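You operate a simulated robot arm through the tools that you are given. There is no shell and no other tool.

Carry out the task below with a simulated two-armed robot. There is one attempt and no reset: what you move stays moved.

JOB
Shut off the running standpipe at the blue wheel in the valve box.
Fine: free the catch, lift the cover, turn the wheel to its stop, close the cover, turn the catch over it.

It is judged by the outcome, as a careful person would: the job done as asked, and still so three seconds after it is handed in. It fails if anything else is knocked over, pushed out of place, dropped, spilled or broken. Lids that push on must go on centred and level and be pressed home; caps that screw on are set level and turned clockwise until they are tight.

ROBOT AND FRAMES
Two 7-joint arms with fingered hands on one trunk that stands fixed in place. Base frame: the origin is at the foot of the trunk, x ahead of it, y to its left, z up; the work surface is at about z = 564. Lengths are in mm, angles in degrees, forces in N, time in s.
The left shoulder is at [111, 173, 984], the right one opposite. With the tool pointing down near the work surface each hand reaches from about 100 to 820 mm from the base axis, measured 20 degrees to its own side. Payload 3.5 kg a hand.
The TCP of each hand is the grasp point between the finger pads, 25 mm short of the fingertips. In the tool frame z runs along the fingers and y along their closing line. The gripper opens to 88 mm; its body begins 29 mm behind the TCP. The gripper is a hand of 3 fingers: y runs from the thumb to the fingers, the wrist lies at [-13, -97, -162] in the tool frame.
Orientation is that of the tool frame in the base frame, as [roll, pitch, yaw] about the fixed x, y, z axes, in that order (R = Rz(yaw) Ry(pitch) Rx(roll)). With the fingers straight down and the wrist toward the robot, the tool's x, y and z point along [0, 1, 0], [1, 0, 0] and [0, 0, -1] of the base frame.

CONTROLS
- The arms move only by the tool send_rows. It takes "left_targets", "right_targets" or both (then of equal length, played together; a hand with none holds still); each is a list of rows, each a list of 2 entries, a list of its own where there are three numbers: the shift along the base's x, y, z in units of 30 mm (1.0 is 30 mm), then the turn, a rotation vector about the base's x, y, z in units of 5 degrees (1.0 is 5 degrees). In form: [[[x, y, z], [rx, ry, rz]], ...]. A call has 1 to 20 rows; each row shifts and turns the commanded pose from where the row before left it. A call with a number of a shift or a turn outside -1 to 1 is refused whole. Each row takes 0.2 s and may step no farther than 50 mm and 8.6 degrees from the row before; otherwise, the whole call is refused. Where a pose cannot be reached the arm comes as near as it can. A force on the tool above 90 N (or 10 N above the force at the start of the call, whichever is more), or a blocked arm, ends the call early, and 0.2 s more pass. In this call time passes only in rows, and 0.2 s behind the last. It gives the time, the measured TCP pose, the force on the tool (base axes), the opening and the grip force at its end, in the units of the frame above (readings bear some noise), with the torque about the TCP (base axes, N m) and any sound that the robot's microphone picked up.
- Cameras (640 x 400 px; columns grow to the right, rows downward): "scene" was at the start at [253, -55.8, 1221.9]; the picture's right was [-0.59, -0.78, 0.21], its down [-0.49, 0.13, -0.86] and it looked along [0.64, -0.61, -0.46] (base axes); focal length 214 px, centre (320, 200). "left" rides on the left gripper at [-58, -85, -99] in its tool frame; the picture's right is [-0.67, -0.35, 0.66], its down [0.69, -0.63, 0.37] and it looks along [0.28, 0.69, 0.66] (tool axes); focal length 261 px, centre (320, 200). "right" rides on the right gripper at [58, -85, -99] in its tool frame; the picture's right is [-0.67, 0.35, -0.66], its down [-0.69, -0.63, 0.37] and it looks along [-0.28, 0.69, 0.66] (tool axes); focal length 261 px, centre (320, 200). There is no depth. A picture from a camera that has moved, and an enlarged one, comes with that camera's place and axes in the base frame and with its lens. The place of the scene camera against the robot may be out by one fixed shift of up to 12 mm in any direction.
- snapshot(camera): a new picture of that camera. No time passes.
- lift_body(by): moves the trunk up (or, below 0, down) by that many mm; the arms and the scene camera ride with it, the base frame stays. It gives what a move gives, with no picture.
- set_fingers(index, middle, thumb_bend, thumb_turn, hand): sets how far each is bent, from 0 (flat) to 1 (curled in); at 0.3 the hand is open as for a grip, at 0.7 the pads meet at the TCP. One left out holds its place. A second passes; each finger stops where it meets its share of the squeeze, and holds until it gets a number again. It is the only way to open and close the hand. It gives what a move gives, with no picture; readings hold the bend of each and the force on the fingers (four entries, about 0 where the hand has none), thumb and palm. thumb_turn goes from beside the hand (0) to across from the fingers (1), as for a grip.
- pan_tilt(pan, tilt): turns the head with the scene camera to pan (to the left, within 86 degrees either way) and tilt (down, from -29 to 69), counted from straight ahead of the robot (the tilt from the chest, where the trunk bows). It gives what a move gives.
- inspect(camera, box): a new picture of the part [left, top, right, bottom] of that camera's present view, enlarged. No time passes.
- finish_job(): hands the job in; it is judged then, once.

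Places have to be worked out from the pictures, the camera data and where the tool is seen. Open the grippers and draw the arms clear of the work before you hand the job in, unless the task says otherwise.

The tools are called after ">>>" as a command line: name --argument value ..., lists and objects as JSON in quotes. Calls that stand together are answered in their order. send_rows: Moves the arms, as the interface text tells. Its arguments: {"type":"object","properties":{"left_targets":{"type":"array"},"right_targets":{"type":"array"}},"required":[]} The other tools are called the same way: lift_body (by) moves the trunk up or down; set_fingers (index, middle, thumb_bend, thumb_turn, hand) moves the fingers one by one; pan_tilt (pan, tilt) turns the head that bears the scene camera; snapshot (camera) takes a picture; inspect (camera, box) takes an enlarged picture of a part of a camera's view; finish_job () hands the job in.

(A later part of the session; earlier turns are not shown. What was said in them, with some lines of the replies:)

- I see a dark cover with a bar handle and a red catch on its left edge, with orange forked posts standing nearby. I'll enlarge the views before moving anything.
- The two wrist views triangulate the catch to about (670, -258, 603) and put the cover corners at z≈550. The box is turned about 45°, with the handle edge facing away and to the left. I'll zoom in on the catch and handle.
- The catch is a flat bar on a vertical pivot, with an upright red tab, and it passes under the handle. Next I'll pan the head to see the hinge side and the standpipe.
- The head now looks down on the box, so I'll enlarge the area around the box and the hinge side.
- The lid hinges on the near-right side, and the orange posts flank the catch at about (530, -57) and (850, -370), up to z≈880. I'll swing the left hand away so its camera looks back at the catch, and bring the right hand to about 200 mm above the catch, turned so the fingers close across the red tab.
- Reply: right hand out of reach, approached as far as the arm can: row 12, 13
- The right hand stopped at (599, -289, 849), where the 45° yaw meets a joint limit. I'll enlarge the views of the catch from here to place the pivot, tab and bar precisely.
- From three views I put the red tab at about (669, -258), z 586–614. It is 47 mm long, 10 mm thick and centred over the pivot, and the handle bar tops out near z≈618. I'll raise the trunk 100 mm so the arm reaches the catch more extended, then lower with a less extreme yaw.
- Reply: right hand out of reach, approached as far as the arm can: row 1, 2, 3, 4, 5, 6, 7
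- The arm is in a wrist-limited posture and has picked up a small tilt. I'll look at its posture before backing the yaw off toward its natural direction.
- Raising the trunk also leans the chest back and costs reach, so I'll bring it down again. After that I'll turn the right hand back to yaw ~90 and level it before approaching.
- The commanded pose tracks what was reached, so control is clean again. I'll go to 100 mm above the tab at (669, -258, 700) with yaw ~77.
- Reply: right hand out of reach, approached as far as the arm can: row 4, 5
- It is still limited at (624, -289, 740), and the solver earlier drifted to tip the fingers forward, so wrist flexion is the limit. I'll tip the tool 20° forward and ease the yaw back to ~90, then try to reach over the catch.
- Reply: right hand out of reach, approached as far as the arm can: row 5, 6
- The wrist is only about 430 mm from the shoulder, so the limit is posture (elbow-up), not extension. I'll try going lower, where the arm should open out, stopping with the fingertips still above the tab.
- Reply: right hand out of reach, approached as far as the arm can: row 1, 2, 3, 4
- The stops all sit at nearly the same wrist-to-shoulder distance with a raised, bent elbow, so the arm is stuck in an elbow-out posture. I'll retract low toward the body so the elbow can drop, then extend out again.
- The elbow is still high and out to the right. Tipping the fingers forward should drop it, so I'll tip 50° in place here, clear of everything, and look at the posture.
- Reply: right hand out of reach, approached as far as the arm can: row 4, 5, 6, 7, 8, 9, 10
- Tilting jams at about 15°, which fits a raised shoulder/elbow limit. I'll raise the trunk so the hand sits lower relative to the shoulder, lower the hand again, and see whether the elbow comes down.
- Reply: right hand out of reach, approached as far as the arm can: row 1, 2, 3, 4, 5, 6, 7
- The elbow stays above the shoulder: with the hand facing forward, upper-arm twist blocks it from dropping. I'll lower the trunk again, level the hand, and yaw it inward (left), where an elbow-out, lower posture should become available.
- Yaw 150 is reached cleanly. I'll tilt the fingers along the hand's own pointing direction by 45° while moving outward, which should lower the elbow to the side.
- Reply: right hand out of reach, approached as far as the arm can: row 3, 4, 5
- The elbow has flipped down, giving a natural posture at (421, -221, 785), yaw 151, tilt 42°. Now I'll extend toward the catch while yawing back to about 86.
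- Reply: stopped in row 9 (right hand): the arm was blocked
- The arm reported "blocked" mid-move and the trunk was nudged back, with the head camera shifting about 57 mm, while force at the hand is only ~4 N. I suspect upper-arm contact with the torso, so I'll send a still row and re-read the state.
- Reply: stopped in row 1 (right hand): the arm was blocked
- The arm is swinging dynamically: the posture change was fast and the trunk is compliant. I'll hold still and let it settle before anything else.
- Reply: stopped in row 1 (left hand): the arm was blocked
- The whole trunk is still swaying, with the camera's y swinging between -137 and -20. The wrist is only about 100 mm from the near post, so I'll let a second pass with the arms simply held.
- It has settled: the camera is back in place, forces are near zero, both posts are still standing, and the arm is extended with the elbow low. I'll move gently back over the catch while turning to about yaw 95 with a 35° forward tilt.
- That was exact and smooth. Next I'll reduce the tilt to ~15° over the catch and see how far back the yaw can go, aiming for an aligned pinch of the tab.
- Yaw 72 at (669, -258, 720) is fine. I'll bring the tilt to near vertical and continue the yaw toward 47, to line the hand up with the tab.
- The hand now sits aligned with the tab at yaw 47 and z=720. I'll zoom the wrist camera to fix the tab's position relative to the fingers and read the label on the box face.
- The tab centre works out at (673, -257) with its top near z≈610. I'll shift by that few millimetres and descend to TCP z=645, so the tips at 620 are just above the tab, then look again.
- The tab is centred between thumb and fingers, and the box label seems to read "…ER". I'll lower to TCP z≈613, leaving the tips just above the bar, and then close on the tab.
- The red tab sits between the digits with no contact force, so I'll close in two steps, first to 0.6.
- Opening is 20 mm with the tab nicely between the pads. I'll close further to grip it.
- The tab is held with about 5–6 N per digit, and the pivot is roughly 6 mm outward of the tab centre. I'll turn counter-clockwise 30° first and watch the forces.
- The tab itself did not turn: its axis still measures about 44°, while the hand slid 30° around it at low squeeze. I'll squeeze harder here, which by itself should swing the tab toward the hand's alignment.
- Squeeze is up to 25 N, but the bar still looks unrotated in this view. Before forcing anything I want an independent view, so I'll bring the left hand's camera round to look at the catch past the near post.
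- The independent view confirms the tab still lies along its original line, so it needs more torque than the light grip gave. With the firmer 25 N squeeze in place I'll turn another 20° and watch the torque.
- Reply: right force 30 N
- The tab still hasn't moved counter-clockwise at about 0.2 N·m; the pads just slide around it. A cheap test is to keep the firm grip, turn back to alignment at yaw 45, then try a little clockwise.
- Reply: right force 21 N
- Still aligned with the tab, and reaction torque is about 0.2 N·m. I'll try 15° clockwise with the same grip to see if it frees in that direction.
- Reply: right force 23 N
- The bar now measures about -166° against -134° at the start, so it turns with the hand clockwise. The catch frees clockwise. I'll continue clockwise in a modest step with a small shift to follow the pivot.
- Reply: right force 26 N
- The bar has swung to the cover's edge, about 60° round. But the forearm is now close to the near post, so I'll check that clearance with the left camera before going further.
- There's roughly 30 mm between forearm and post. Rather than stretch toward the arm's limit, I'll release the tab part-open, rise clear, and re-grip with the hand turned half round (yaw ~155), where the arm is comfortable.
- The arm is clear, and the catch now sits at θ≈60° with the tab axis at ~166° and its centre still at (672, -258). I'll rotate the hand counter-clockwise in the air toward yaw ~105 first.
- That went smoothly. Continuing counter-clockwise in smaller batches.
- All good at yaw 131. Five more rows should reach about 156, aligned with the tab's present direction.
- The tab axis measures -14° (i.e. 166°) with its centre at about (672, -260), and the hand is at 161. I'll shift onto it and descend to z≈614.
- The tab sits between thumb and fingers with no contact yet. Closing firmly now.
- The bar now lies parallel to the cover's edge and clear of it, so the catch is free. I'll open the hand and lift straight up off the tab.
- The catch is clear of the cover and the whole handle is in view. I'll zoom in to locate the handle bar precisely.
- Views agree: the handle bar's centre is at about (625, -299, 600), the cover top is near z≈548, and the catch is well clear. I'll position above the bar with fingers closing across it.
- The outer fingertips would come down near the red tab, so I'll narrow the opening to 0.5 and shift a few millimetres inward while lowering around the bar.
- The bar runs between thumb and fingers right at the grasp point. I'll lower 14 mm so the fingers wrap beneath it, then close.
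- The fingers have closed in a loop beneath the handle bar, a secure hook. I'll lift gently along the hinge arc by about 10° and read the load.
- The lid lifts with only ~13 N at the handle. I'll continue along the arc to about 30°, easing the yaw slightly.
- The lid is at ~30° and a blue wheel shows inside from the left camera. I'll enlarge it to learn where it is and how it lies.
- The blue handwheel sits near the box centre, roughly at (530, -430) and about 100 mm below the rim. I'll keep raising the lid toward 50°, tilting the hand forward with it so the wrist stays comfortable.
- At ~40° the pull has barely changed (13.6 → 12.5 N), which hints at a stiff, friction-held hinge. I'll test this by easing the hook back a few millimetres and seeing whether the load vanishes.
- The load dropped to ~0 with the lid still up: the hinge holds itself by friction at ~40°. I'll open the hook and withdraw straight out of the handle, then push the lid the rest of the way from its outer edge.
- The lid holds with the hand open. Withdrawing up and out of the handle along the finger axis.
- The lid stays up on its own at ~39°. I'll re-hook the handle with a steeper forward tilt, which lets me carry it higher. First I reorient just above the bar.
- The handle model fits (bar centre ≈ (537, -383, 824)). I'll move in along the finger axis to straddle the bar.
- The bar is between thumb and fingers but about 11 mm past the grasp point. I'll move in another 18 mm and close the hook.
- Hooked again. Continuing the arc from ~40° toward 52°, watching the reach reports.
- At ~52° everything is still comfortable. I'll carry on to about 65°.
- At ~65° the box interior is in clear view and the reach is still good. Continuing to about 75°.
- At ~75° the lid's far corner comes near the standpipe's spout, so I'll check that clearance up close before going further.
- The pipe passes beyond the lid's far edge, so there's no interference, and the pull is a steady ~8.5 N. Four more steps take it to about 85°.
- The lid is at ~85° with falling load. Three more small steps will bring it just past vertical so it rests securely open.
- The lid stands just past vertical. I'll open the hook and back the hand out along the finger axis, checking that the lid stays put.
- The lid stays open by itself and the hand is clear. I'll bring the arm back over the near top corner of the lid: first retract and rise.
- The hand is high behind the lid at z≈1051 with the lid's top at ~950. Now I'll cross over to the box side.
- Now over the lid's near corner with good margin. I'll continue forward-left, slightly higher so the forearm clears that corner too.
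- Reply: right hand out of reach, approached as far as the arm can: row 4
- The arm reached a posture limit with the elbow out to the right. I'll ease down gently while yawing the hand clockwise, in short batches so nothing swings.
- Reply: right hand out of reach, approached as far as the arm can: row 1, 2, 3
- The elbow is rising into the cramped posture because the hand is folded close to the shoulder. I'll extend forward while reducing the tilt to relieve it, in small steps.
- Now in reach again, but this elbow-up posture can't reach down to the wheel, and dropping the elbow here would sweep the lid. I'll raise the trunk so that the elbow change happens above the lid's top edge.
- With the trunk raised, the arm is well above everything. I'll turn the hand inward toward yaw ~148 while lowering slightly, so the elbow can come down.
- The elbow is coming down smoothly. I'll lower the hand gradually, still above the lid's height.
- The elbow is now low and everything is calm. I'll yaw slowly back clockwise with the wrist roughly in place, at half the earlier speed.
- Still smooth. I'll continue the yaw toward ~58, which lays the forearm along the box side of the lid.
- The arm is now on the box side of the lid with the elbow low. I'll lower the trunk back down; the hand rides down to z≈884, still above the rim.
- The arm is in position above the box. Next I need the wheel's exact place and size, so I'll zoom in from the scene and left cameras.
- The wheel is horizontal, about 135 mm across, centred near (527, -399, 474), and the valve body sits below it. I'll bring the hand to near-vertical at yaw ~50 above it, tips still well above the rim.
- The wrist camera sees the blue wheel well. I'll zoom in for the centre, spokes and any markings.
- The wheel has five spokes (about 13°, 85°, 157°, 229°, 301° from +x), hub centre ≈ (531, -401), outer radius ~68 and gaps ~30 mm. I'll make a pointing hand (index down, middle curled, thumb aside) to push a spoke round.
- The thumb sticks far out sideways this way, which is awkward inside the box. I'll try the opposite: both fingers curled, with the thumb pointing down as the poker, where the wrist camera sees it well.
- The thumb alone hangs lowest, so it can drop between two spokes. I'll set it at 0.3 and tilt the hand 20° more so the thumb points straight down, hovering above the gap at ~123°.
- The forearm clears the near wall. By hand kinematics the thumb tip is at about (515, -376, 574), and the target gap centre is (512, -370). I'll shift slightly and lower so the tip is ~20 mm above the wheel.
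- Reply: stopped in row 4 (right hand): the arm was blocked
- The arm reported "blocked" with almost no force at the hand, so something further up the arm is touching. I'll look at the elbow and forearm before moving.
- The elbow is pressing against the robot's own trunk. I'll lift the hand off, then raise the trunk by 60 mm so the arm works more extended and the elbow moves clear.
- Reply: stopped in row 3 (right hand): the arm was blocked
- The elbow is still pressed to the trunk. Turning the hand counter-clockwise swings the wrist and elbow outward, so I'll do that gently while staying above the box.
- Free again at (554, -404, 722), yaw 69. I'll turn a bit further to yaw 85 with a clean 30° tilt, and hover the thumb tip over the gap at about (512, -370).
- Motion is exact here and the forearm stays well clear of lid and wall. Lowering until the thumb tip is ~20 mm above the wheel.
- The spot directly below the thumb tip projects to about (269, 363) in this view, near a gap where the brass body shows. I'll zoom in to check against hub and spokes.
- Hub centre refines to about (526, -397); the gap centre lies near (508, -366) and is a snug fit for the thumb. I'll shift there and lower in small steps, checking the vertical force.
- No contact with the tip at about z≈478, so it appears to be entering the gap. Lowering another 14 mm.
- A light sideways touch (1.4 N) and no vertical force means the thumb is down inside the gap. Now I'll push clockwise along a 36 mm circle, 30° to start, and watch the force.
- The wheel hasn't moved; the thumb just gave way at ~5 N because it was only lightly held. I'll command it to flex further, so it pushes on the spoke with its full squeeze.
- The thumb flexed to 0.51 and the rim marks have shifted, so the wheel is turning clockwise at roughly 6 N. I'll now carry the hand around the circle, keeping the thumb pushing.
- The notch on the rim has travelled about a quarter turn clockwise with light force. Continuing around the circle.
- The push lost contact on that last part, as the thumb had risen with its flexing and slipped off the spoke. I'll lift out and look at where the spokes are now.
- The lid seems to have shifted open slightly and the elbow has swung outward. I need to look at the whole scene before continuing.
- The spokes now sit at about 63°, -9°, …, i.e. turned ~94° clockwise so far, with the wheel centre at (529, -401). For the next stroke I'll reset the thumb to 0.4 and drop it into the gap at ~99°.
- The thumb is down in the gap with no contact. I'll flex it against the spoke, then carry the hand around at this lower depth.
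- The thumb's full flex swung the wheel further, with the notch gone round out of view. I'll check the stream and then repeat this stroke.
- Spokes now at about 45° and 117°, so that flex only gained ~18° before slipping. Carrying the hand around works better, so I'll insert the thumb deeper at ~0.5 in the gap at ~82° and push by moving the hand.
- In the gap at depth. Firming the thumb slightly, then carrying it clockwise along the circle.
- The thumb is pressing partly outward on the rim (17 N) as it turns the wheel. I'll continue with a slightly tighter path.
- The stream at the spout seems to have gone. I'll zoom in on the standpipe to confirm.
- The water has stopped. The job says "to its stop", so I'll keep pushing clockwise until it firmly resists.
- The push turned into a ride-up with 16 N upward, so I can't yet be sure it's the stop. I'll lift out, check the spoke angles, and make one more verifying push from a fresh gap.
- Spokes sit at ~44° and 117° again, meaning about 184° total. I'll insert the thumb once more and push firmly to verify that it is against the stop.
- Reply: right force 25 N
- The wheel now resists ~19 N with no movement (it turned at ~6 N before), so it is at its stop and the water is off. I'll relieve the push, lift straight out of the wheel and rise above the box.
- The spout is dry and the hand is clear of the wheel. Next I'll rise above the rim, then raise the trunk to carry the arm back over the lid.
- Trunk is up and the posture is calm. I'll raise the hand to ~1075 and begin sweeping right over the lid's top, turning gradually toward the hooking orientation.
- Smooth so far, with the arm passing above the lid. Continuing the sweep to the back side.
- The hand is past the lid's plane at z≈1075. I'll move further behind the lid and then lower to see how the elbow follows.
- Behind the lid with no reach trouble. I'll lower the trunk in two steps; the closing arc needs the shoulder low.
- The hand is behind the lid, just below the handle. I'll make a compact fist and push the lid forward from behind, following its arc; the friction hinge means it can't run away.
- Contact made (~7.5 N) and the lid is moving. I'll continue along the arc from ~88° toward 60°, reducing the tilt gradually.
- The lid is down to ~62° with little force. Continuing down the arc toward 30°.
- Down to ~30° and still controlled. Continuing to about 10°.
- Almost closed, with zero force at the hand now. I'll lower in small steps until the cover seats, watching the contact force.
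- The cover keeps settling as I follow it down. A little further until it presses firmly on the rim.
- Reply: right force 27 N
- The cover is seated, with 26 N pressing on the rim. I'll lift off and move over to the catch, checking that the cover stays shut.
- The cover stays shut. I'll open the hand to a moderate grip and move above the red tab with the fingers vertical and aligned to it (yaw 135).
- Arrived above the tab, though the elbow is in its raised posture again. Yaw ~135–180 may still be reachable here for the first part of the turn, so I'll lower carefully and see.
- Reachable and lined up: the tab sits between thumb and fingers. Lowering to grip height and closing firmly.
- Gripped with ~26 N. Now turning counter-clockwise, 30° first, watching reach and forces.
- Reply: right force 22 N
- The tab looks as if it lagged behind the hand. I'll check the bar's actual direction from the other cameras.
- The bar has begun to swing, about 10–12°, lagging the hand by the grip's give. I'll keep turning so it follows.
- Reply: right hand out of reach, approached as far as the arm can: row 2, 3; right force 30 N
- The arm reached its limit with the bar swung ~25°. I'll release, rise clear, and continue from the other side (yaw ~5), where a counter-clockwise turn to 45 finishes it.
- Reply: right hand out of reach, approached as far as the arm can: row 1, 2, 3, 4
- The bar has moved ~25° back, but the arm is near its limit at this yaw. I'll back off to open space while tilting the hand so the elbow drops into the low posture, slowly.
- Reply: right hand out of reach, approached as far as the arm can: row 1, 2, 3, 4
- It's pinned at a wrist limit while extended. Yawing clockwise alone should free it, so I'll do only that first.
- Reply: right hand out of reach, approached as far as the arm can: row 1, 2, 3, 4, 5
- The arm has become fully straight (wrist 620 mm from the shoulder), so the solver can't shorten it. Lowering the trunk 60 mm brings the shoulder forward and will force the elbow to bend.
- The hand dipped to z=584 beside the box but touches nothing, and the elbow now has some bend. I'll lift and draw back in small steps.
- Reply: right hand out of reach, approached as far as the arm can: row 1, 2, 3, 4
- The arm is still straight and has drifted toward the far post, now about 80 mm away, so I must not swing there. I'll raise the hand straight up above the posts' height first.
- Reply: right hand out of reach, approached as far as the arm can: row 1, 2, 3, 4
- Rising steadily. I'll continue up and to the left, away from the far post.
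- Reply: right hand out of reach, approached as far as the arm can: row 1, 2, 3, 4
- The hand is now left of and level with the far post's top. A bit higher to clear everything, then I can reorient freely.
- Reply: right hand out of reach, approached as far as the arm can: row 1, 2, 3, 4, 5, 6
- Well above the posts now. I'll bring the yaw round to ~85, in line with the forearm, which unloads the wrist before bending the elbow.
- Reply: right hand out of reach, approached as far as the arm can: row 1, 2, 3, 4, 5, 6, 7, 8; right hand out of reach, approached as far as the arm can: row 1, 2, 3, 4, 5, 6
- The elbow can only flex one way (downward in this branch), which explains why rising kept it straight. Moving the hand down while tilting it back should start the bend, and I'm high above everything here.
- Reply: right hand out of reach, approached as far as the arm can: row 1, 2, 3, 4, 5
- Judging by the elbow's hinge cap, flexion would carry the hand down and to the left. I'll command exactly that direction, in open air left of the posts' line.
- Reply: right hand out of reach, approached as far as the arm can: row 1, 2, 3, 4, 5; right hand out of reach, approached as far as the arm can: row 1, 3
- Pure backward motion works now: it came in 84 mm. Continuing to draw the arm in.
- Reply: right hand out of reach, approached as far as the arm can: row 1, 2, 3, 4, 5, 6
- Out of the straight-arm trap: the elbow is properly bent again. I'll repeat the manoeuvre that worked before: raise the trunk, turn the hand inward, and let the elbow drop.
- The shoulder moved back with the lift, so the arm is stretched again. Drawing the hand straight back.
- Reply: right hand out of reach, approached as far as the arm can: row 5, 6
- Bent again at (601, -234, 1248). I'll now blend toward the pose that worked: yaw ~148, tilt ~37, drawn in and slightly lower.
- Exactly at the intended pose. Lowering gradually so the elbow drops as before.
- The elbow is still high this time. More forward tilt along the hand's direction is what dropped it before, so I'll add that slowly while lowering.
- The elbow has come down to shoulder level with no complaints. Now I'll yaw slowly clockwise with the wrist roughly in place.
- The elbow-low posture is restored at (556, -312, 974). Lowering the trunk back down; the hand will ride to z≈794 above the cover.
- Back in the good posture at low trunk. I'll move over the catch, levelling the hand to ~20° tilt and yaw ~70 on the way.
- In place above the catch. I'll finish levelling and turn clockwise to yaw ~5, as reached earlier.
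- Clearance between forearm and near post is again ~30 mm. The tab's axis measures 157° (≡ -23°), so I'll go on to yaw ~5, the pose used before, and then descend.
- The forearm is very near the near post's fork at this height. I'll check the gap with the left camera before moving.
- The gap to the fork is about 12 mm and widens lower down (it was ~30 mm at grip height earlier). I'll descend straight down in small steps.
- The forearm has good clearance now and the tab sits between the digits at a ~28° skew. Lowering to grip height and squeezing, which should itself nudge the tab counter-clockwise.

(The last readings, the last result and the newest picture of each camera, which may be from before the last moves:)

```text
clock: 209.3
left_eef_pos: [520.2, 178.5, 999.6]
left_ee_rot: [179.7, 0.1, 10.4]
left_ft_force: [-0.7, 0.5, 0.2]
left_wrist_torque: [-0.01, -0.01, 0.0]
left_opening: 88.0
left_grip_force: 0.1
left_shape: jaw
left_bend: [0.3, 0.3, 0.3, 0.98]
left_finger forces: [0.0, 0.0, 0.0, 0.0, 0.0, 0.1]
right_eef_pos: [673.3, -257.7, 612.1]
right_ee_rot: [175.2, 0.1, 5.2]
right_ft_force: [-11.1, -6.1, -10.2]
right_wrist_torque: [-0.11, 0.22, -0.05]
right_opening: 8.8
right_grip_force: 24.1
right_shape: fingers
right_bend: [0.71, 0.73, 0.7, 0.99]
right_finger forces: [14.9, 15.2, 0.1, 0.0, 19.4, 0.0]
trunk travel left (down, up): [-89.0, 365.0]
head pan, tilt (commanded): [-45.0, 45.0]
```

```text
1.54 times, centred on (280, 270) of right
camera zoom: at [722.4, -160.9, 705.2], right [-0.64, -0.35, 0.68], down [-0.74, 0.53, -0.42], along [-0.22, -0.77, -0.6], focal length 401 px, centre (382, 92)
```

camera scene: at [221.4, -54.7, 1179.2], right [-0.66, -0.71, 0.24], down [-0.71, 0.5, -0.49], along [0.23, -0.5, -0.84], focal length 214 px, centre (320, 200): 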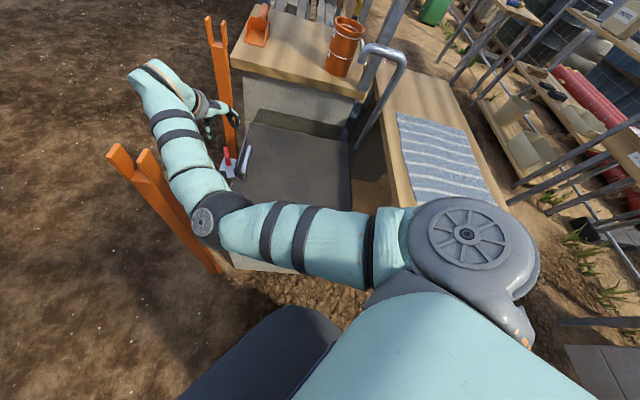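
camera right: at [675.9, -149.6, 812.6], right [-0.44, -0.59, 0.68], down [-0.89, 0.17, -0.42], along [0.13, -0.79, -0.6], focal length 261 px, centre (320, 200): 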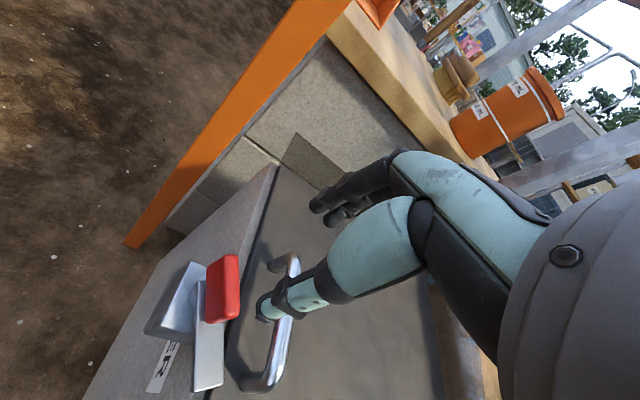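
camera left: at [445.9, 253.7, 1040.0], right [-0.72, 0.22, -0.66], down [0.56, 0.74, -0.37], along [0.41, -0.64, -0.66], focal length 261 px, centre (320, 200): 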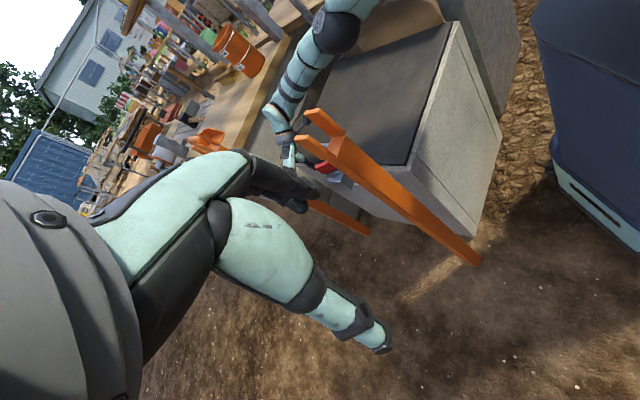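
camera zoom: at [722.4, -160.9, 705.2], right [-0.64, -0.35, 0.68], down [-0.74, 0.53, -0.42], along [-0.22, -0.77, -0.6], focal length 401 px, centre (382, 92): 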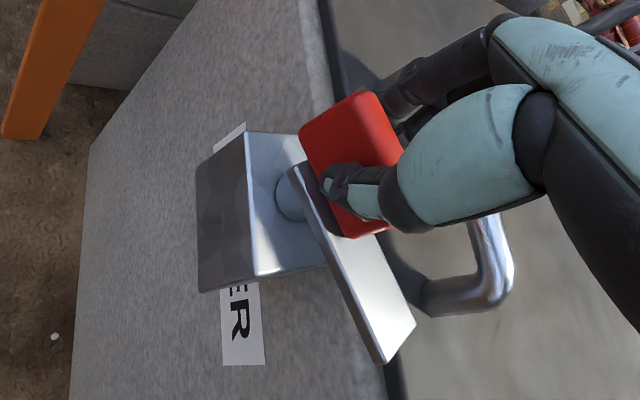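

Gripped with 24 N and the bar moved a little. Now turning counter-clockwise toward closed, in batches.

>>> send_rows --right_targets '[[[0, 0, 0], [0, 0, 1]], [[0, 0, 0], [0, 0, 1]], [[0, 0, 0], [0, 0, 1]], [[0, 0, 0], [0, 0, 1]], [[0, 0, 0], [0, 0, 1]], [[0, 0, 0], [0, 0, 1]]]'

>>> inspect --camera "right" --box '[140, 140, 420, 400]'

>>> inspect --camera "scene" --box '[190, 110, 290, 200]'

```text
clock: 210.7
left_eef_pos: [519.1, 178.3, 999.5]
left_ee_rot: [179.8, 0.1, 10.2]
left_ft_force: [-0.1, 0.0, -0.5]
left_wrist_torque: [-0.04, 0.03, 0.02]
left_opening: 87.8
left_grip_force: 0.1
left_shape: jaw
left_bend: [0.3, 0.3, 0.3, 0.98]
left_finger forces: [0.0, 0.0, 0.0, 0.1, 0.0, 0.0]
right_eef_pos: [672.4, -259.2, 612.5]
right_ee_rot: [175.1, 0.0, 35.1]
right_ft_force: [-16.3, -11.6, -11.5]
right_wrist_torque: [-0.12, 0.34, -0.07]
right_opening: 9.3
right_grip_force: 24.9
right_shape: fingers
right_bend: [0.72, 0.73, 0.7, 0.98]
right_finger forces: [15.3, 13.9, 0.1, 0.0, 20.4, 0.1]
trunk travel left (down, up): [-89.0, 365.0]
head pan, tilt (commanded): [-45.0, 45.0]
```

```text
1.54 times, centred on (280, 270) of right
camera zoom: at [666.8, -150.2, 705.6], right [-0.38, -0.62, 0.68], down [-0.9, 0.09, -0.42], along [0.2, -0.78, -0.6], focal length 401 px, centre (382, 92)
```

zoom: 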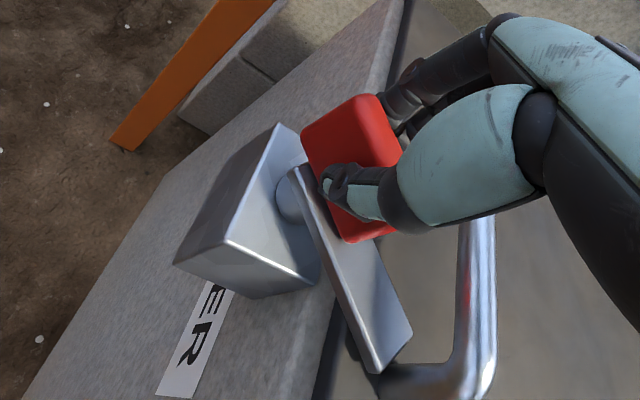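

```text
4.44 times, centred on (240, 155) of scene
camera zoom: at [221.3, -56.6, 1179.0], right [-0.66, -0.71, 0.24], down [-0.71, 0.5, -0.49], along [0.23, -0.5, -0.84], focal length 953 px, centre (676, 400)
```

zoom: 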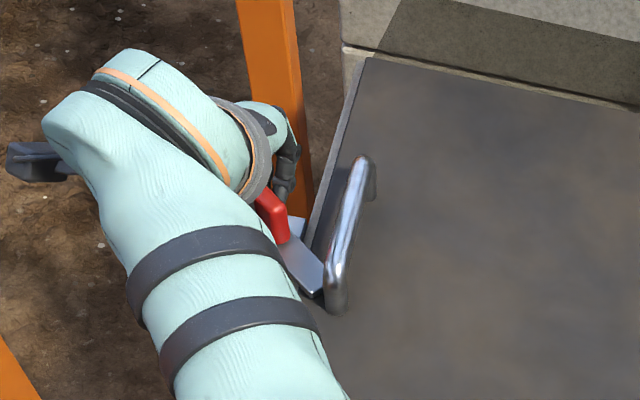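

The bar follows the hand, and its tip is sweeping past the near handle leg as it did when opening. Continuing.

>>> send_rows --right_targets '[[[0, 0, 0], [0, 0, 1]], [[0, 0, 0], [0, 0, 1]], [[0, 0, 0], [0, 0, 1]], [[0, 0, 0], [0, 0, 1]]]'

>>> inspect --camera "right" --box '[140, 140, 420, 400]'

>>> inspect --camera "scene" --box '[190, 110, 290, 200]'

```text
clock: 211.7
left_eef_pos: [520.0, 177.0, 1000.3]
left_ee_rot: [179.8, 0.0, 10.3]
left_ft_force: [0.5, 0.8, 0.0]
left_wrist_torque: [-0.01, -0.01, 0.04]
left_opening: 88.1
left_grip_force: 0.0
left_shape: jaw
left_bend: [0.3, 0.3, 0.3, 0.98]
left_finger forces: [0.1, 0.1, 0.1, 0.1, 0.0, 0.1]
right_eef_pos: [673.4, -258.4, 612.5]
right_ee_rot: [175.1, -0.1, 55.1]
right_ft_force: [-12.8, -14.0, -10.6]
right_wrist_torque: [-0.27, 0.3, -0.09]
right_opening: 9.2
right_grip_force: 25.3
right_shape: fingers
right_bend: [0.72, 0.73, 0.7, 0.98]
right_finger forces: [15.1, 13.7, 0.0, 0.1, 21.4, 0.0]
trunk travel left (down, up): [-89.0, 365.0]
head pan, tilt (commanded): [-45.0, 45.0]
```

```text
1.54 times, centred on (280, 270) of right
camera zoom: at [629.9, -159.4, 705.6], right [-0.14, -0.72, 0.68], down [-0.88, -0.22, -0.42], along [0.45, -0.66, -0.6], focal length 401 px, centre (382, 92)
```

zoom: 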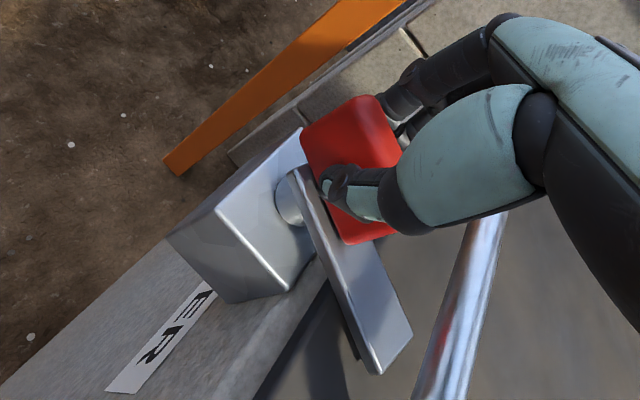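

```text
4.44 times, centred on (240, 155) of scene
camera zoom: at [221.5, -57.0, 1179.0], right [-0.66, -0.71, 0.24], down [-0.71, 0.5, -0.49], along [0.23, -0.5, -0.84], focal length 953 px, centre (676, 400)
```

zoom: 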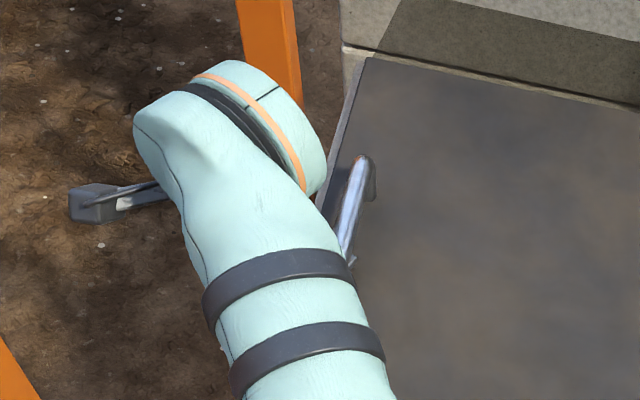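

The bar tracks the hand with a steady small lag. A few more rows should bring it to its stop across the cover.

>>> send_rows --right_targets '[[[0, 0, 0], [0, 0, 1]], [[0, 0, 0], [0, 0, 1]], [[0, 0, 0], [0, 0, 1]], [[0, 0, 0], [0, 0, 1]], [[0, 0, 0], [0, 0, 1]]]'

>>> inspect --camera "right" --box '[140, 140, 420, 400]'

>>> inspect --camera "scene" --box '[190, 110, 290, 200]'

```text
clock: 212.9
left_eef_pos: [519.2, 178.1, 999.7]
left_ee_rot: [180.0, 0.0, 10.3]
left_ft_force: [-0.6, 1.0, -0.3]
left_wrist_torque: [0.02, 0.02, 0.03]
left_opening: 87.9
left_grip_force: 0.2
left_shape: jaw
left_bend: [0.3, 0.3, 0.3, 0.98]
left_finger forces: [0.0, 0.0, 0.0, 0.0, 0.0, 0.1]
right_eef_pos: [673.6, -260.0, 614.1]
right_ee_rot: [175.1, -0.2, 80.1]
right_ft_force: [-5.6, -20.0, -9.6]
right_wrist_torque: [-0.33, 0.12, -0.15]
right_opening: 9.3
right_grip_force: 26.5
right_shape: fingers
right_bend: [0.72, 0.73, 0.71, 0.98]
right_finger forces: [17.9, 13.2, 0.0, 0.0, 21.1, 0.1]
trunk travel left (down, up): [-89.0, 365.0]
head pan, tilt (commanded): [-45.0, 45.0]
```

```text
1.54 times, centred on (280, 270) of right
camera zoom: at [591.8, -187.6, 705.6], right [0.17, -0.71, 0.68], down [-0.7, -0.57, -0.42], along [0.69, -0.41, -0.6], focal length 401 px, centre (382, 92)
```

zoom: 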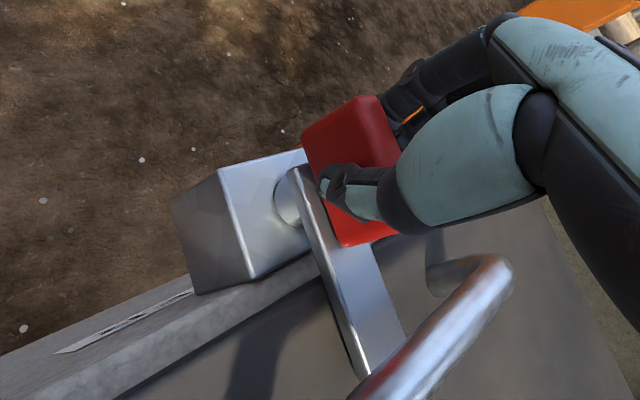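

```text
4.44 times, centred on (240, 155) of scene
camera zoom: at [222.0, -57.5, 1178.9], right [-0.66, -0.71, 0.24], down [-0.71, 0.5, -0.49], along [0.23, -0.5, -0.84], focal length 953 px, centre (676, 400)
```

zoom: 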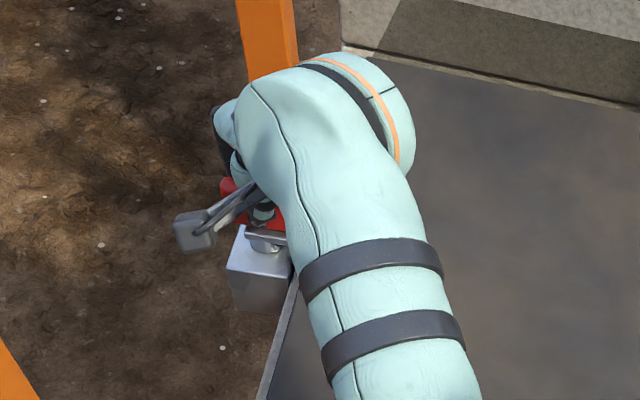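

The bar now measures ~223° against ~225.6° originally, so it's essentially back under the middle of the handle. Two more rows to make sure it's hard against its stop.

>>> send_rows --right_targets '[[[0, 0, 0], [0, 0, 1]], [[0, 0, 0], [0, 0, 1]]]'

>>> inspect --camera "right" --box '[140, 140, 420, 400]'

```text
clock: 213.5
left_eef_pos: [520.3, 176.7, 999.9]
left_ee_rot: [180.0, 0.2, 10.3]
left_ft_force: [0.4, 0.6, -0.5]
left_wrist_torque: [-0.02, 0.03, 0.01]
left_opening: 88.1
left_grip_force: 0.0
left_shape: jaw
left_bend: [0.3, 0.3, 0.3, 0.98]
left_finger forces: [0.0, 0.0, 0.0, 0.0, 0.1, 0.0]
right_eef_pos: [674.1, -261.1, 613.2]
right_ee_rot: [175.1, -0.1, 90.1]
right_ft_force: [2.4, -27.2, -6.3]
right_wrist_torque: [-0.51, -0.02, -0.27]
right_opening: 9.8
right_grip_force: 29.4
right_shape: fingers
right_bend: [0.72, 0.73, 0.71, 0.97]
right_finger forces: [25.7, 13.9, 0.1, 0.1, 19.0, 0.0]
trunk travel left (down, up): [-89.0, 365.0]
head pan, tilt (commanded): [-45.0, 45.0]
```

```text
1.54 times, centred on (280, 270) of right
camera zoom: at [580.6, -203.7, 705.2], right [0.29, -0.67, 0.68], down [-0.6, -0.69, -0.42], along [0.75, -0.28, -0.6], focal length 401 px, centre (382, 92)
```

zoom: 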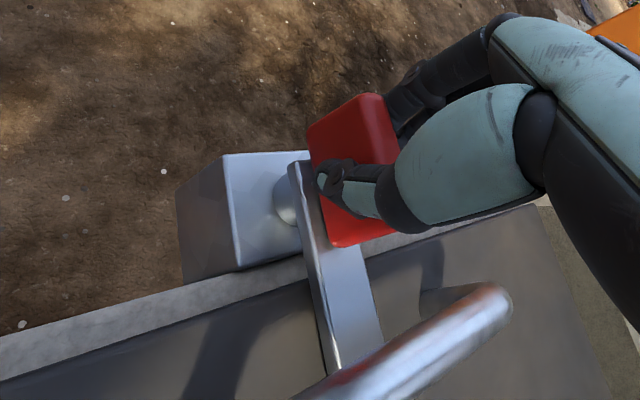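

The force pattern matches the original stop (27 N, index loaded), so the catch is fully over the cover. I'll open the hand and lift straight off.

>>> set_fingers --hand "right" --index 0.42 --middle 0.42 --thumb_bend 0.42

>>> send_rows --right_targets '[[[0, 0, 0.5], [0, 0, 0]], [[0, 0, 0.8], [0, 0, 0]], [[0, 0, 1], [0, 0, 0]], [[0, 0, 1], [0, 0, 0]]]'

>>> snapshot --camera "right"

>>> snapshot --camera "scene"

```text
clock: 214.5
left_eef_pos: [520.2, 179.8, 999.6]
left_ee_rot: [179.7, 0.1, 10.2]
left_ft_force: [-0.3, 0.8, -0.6]
left_wrist_torque: [0.03, -0.01, -0.04]
left_opening: 87.9
left_grip_force: 0.1
left_shape: jaw
left_bend: [0.3, 0.3, 0.3, 0.98]
left_finger forces: [0.0, 0.0, 0.0, 0.0, 0.0, 0.1]
right_eef_pos: [672.9, -257.7, 614.5]
right_ee_rot: [175.1, -0.1, 90.1]
right_ft_force: [0.0, -0.2, 0.5]
right_wrist_torque: [-0.02, 0.01, 0.0]
right_opening: 58.3
right_grip_force: 0.1
right_shape: fingers
right_bend: [0.42, 0.42, 0.42, 0.97]
right_finger forces: [0.0, 0.0, 0.0, 0.0, 0.1, 0.0]
trunk travel left (down, up): [-89.0, 365.0]
head pan, tilt (commanded): [-45.0, 45.0]
```

```text
clock: 215.5
left_eef_pos: [519.7, 179.5, 999.8]
left_ee_rot: [179.7, 0.2, 10.3]
left_ft_force: [1.1, -0.1, 0.3]
left_wrist_torque: [-0.02, -0.01, -0.02]
left_opening: 88.0
left_grip_force: 0.0
left_shape: jaw
left_bend: [0.3, 0.3, 0.3, 0.98]
left_finger forces: [0.0, 0.1, 0.0, 0.0, 0.1, 0.1]
right_eef_pos: [672.3, -258.0, 714.6]
right_ee_rot: [175.2, -0.2, 90.1]
right_ft_force: [0.1, -0.8, 0.1]
right_wrist_torque: [-0.03, 0.02, -0.05]
right_opening: 58.6
right_grip_force: 0.1
right_shape: fingers
right_bend: [0.42, 0.42, 0.42, 0.97]
right_finger forces: [0.0, 0.1, 0.0, 0.0, 0.0, 0.0]
trunk travel left (down, up): [-89.0, 365.0]
head pan, tilt (commanded): [-45.0, 45.0]
```

```text
taken
camera right: at [580.0, -201.0, 806.0], right [0.29, -0.67, 0.68], down [-0.59, -0.69, -0.42], along [0.75, -0.28, -0.6], focal length 261 px, centre (320, 200)
```

right: 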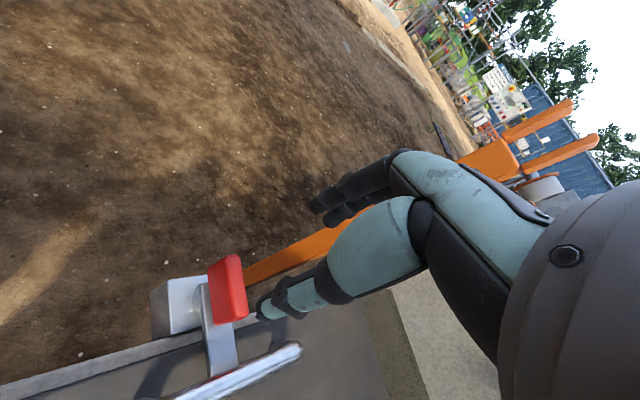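

```text
taken
camera scene: at [221.1, -54.6, 1179.3], right [-0.66, -0.71, 0.24], down [-0.71, 0.5, -0.49], along [0.23, -0.5, -0.84], focal length 214 px, centre (320, 200)
```

scene: 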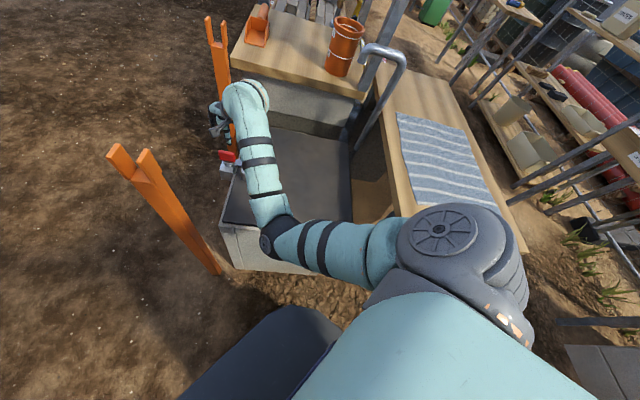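

The catch sits over the cover again. I'll draw the arm back and up, clear of the box, then inspect the final state.

>>> send_rows --right_targets '[[[-0.5, -0.1, 0.8], [0, -0.4, 0.2]], [[-0.7, -0.1, 0.8], [0, -0.4, 0.2]], [[-0.8, -0.15, 0.6], [0, -0.4, 0.2]], [[-0.8, -0.15, 0.6], [0, -0.4, 0.2]], [[-0.8, -0.2, 0.5], [0, -0.4, 0.2]], [[-0.8, -0.2, 0.5], [0, -0.4, 0.2]], [[-0.8, -0.2, 0.5], [0, -0.4, 0.2]]]'

>>> snapshot --camera "scene"

>>> snapshot --camera "left"

>>> snapshot --camera "right"

```text
clock: 217.1
left_eef_pos: [519.7, 180.1, 1000.6]
left_ee_rot: [179.7, 0.0, 10.4]
left_ft_force: [0.5, 1.9, 0.3]
left_wrist_torque: [-0.03, 0.0, 0.01]
left_opening: 88.1
left_grip_force: 0.1
left_shape: jaw
left_bend: [0.3, 0.3, 0.3, 0.98]
left_finger forces: [0.0, 0.0, 0.0, 0.0, 0.1, 0.1]
right_eef_pos: [516.9, -290.8, 842.2]
right_ee_rot: [161.1, 0.7, 97.1]
right_ft_force: [0.0, 0.2, 0.3]
right_wrist_torque: [0.0, -0.03, 0.02]
right_opening: 58.8
right_grip_force: 0.0
right_shape: fingers
right_bend: [0.42, 0.42, 0.42, 0.97]
right_finger forces: [0.1, 0.0, 0.0, 0.0, 0.0, 0.1]
trunk travel left (down, up): [-89.0, 365.0]
head pan, tilt (commanded): [-45.0, 45.0]
```

```text
taken
camera scene: at [220.9, -54.8, 1179.3], right [-0.66, -0.71, 0.24], down [-0.71, 0.5, -0.49], along [0.23, -0.5, -0.84], focal length 214 px, centre (320, 200)
```

scene: 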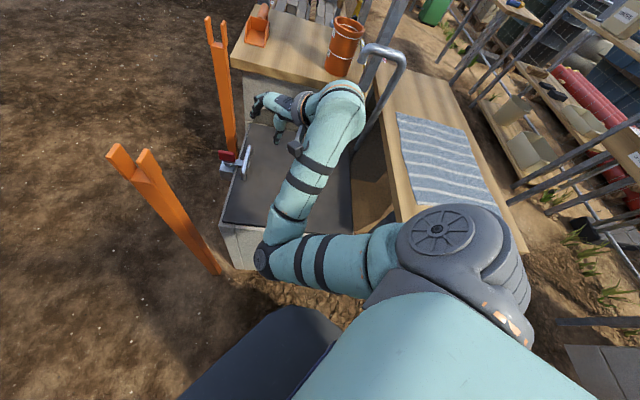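

```text
taken
camera left: at [447.0, 253.7, 1098.9], right [-0.72, 0.22, -0.66], down [0.56, 0.74, -0.37], along [0.4, -0.64, -0.66], focal length 261 px, centre (320, 200)
```

left: 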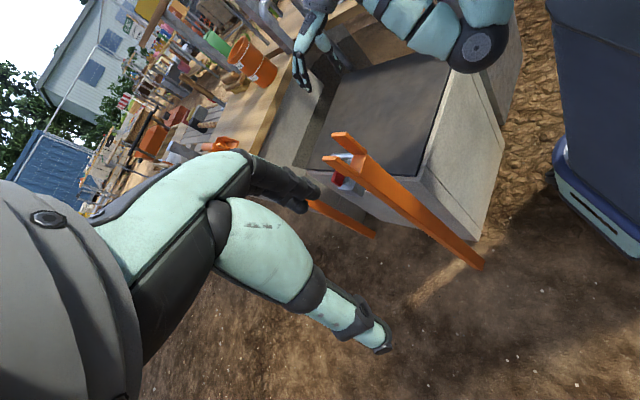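

```text
taken
camera right: at [397.4, -247.2, 907.9], right [0.2, -0.64, 0.74], down [-0.39, -0.75, -0.54], along [0.9, -0.18, -0.4], focal length 261 px, centre (320, 200)
```

right: 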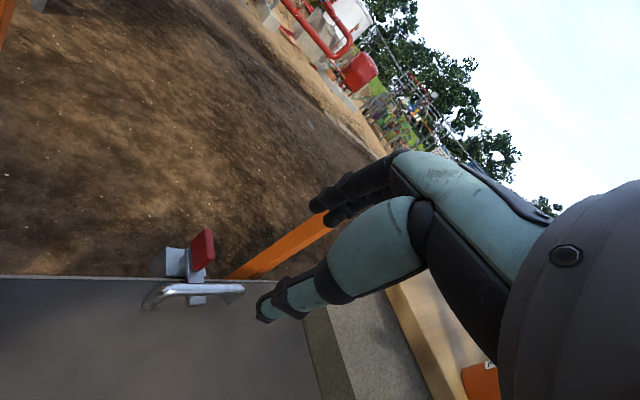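

The arm is back. I'll zoom in to confirm the catch, the cover seating, the dry spout and the surroundings.

>>> inspect --camera "right" --box '[80, 200, 320, 380]'

>>> inspect --camera "scene" --box '[190, 110, 300, 220]'

>>> inspect --camera "left" --box '[240, 20, 520, 250]'

```text
2.22 times, centred on (200, 290) of right
camera zoom: at [397.4, -247.2, 907.9], right [0.2, -0.64, 0.74], down [-0.39, -0.75, -0.54], along [0.9, -0.18, -0.4], focal length 579 px, centre (587, 0)
```

zoom: 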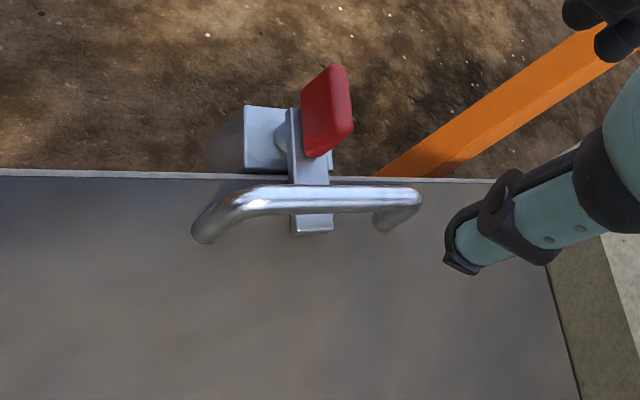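

```text
3.64 times, centred on (245, 165) of scene
camera zoom: at [220.9, -54.8, 1179.3], right [-0.66, -0.71, 0.24], down [-0.71, 0.5, -0.49], along [0.23, -0.5, -0.84], focal length 780 px, centre (593, 327)
```

zoom: 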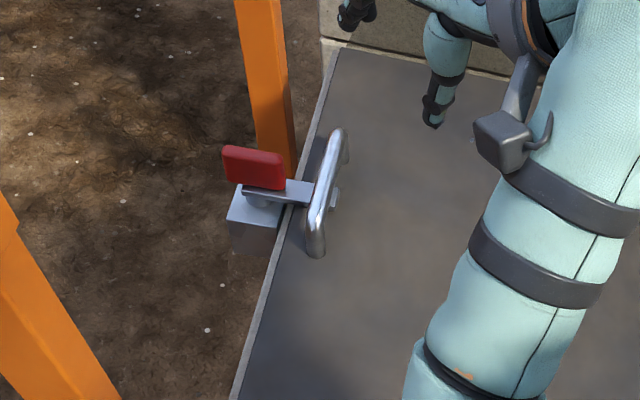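

```text
1.74 times, centred on (380, 135) of left
camera zoom: at [447.0, 253.7, 1098.9], right [-0.72, 0.22, -0.66], down [0.56, 0.74, -0.37], along [0.4, -0.64, -0.66], focal length 453 px, centre (216, 313)
```

zoom: 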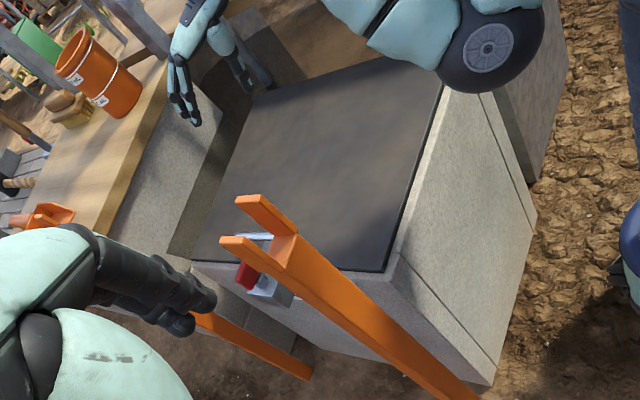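

Everything matches the starting arrangement, with the bar crossing the cover squarely under the handle. I'll open the right hand fully, rise a little more, and check the spout once more.

>>> set_fingers --hand "right" --index 0.3 --middle 0.3 --thumb_bend 0.3

>>> send_rows --right_targets '[[[-0.3, 0, 0.6], [0, -0.2, 0]], [[-0.3, 0, 0.6], [0, -0.2, 0]], [[-0.3, 0, 0.6], [0, -0.2, 0]]]'

>>> pan_tilt --pan -40 --tilt 30

>>> snapshot --camera "scene"

>>> snapshot --camera "left"

```text
clock: 218.1
left_eef_pos: [518.0, 180.6, 999.5]
left_ee_rot: [179.8, 0.1, 10.3]
left_ft_force: [0.0, -0.3, -0.6]
left_wrist_torque: [0.03, 0.01, 0.0]
left_opening: 88.3
left_grip_force: 0.0
left_shape: jaw
left_bend: [0.3, 0.3, 0.3, 0.98]
left_finger forces: [0.0, 0.0, 0.1, 0.1, 0.0, 0.0]
right_eef_pos: [516.1, -291.5, 841.1]
right_ee_rot: [161.0, 0.6, 97.2]
right_ft_force: [-0.7, 0.6, 0.0]
right_wrist_torque: [0.01, -0.03, 0.01]
right_opening: 84.8
right_grip_force: 0.0
right_shape: fingers
right_bend: [0.3, 0.3, 0.3, 0.96]
right_finger forces: [0.1, 0.0, 0.1, 0.0, 0.0, 0.0]
trunk travel left (down, up): [-89.0, 365.0]
head pan, tilt (commanded): [-45.0, 45.0]
```

```text
clock: 218.9
left_eef_pos: [518.2, 179.8, 999.5]
left_ee_rot: [179.7, 0.1, 10.3]
left_ft_force: [-0.1, -0.4, 0.4]
left_wrist_torque: [-0.01, 0.02, -0.02]
left_opening: 88.0
left_grip_force: 0.0
left_shape: jaw
left_bend: [0.3, 0.3, 0.3, 0.98]
left_finger forces: [0.1, 0.0, 0.1, 0.1, 0.0, 0.0]
right_eef_pos: [498.2, -290.8, 877.2]
right_ee_rot: [159.2, 1.1, 96.9]
right_ft_force: [0.2, 0.8, -0.6]
right_wrist_torque: [-0.01, -0.02, 0.03]
right_opening: 84.7
right_grip_force: 0.1
right_shape: fingers
right_bend: [0.3, 0.3, 0.3, 0.96]
right_finger forces: [0.0, 0.0, 0.0, 0.0, 0.0, 0.0]
right hand out of reach, approached as far as the arm can: row 3
trunk travel left (down, up): [-89.0, 365.0]
head pan, tilt (commanded): [-45.0, 45.0]
```

```text
clock: 219.7
left_eef_pos: [518.6, 178.9, 1000.2]
left_ee_rot: [179.7, 0.1, 10.3]
left_ft_force: [0.9, -0.4, -0.1]
left_wrist_torque: [-0.03, -0.03, 0.01]
left_opening: 88.0
left_grip_force: 0.0
left_shape: jaw
left_bend: [0.3, 0.3, 0.3, 0.98]
left_finger forces: [0.0, 0.0, 0.0, 0.1, 0.0, 0.0]
right_eef_pos: [499.2, -290.5, 876.5]
right_ee_rot: [159.2, 1.0, 97.1]
right_ft_force: [-0.4, 0.5, -0.7]
right_wrist_torque: [0.06, 0.0, -0.01]
right_opening: 84.7
right_grip_force: 0.0
right_shape: fingers
right_bend: [0.3, 0.3, 0.3, 0.96]
right_finger forces: [0.0, 0.0, 0.0, 0.1, 0.1, 0.0]
trunk travel left (down, up): [-89.0, 365.0]
head pan, tilt (commanded): [-40.0, 30.0]
```

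```text
taken
camera scene: at [240.0, -55.4, 1196.4], right [-0.6, -0.77, 0.22], down [-0.66, 0.32, -0.68], along [0.45, -0.56, -0.7], focal length 214 px, centre (320, 200)
```

scene: 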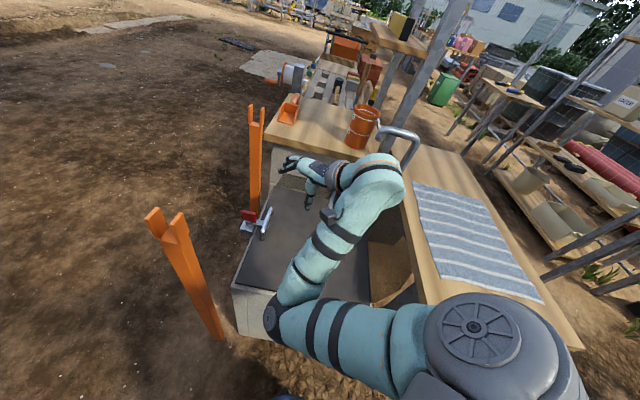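

```text
taken
camera left: at [447.3, 253.7, 1098.7], right [-0.72, 0.22, -0.66], down [0.56, 0.74, -0.37], along [0.4, -0.64, -0.66], focal length 261 px, centre (320, 200)
```

left: 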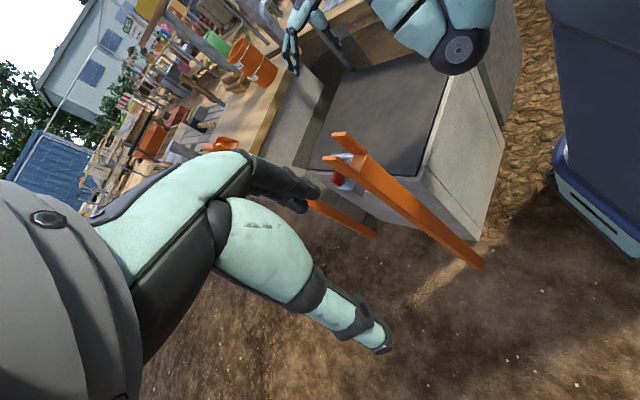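

The water is off with the wheel at its stop. The cover is seated, and the catch lies square across it under the handle. Posts, bucket, scoop and towel all look where they were. Both hands are open and clear of the work, so I'm handing the job in.

>>> finish_job

```text
The job is handed in.
```

The standpipe is shut off and the job is handed in. No verdict came back when I handed it in.

- **Wheel:** I turned the blue wheel about half a turn clockwise until it pushed back at about 19 N without moving; it had been turning at about 6 N. The stream at the spout had already stopped by then.
- **Cover:** it is closed and was pressed down firmly on the rim.
- **Catch:** it is turned back against its stop, lying square over the cover and under the handle as it was at the start.
- **Surroundings:** the posts, bucket, scoop and towel look where they were. In the last picture the arm partly hid the spout. I last saw it dry right after turning the wheel.

Two things went less smoothly than planned:
- **Arm swing:** early on the right arm changed posture suddenly, and the trunk swayed hard for a second or two. It touched nothing that I could see.
- **Cover nudged:** while I was working the wheel, the arm seems to have pushed the open cover a few degrees further back. It still closed and seated normally.
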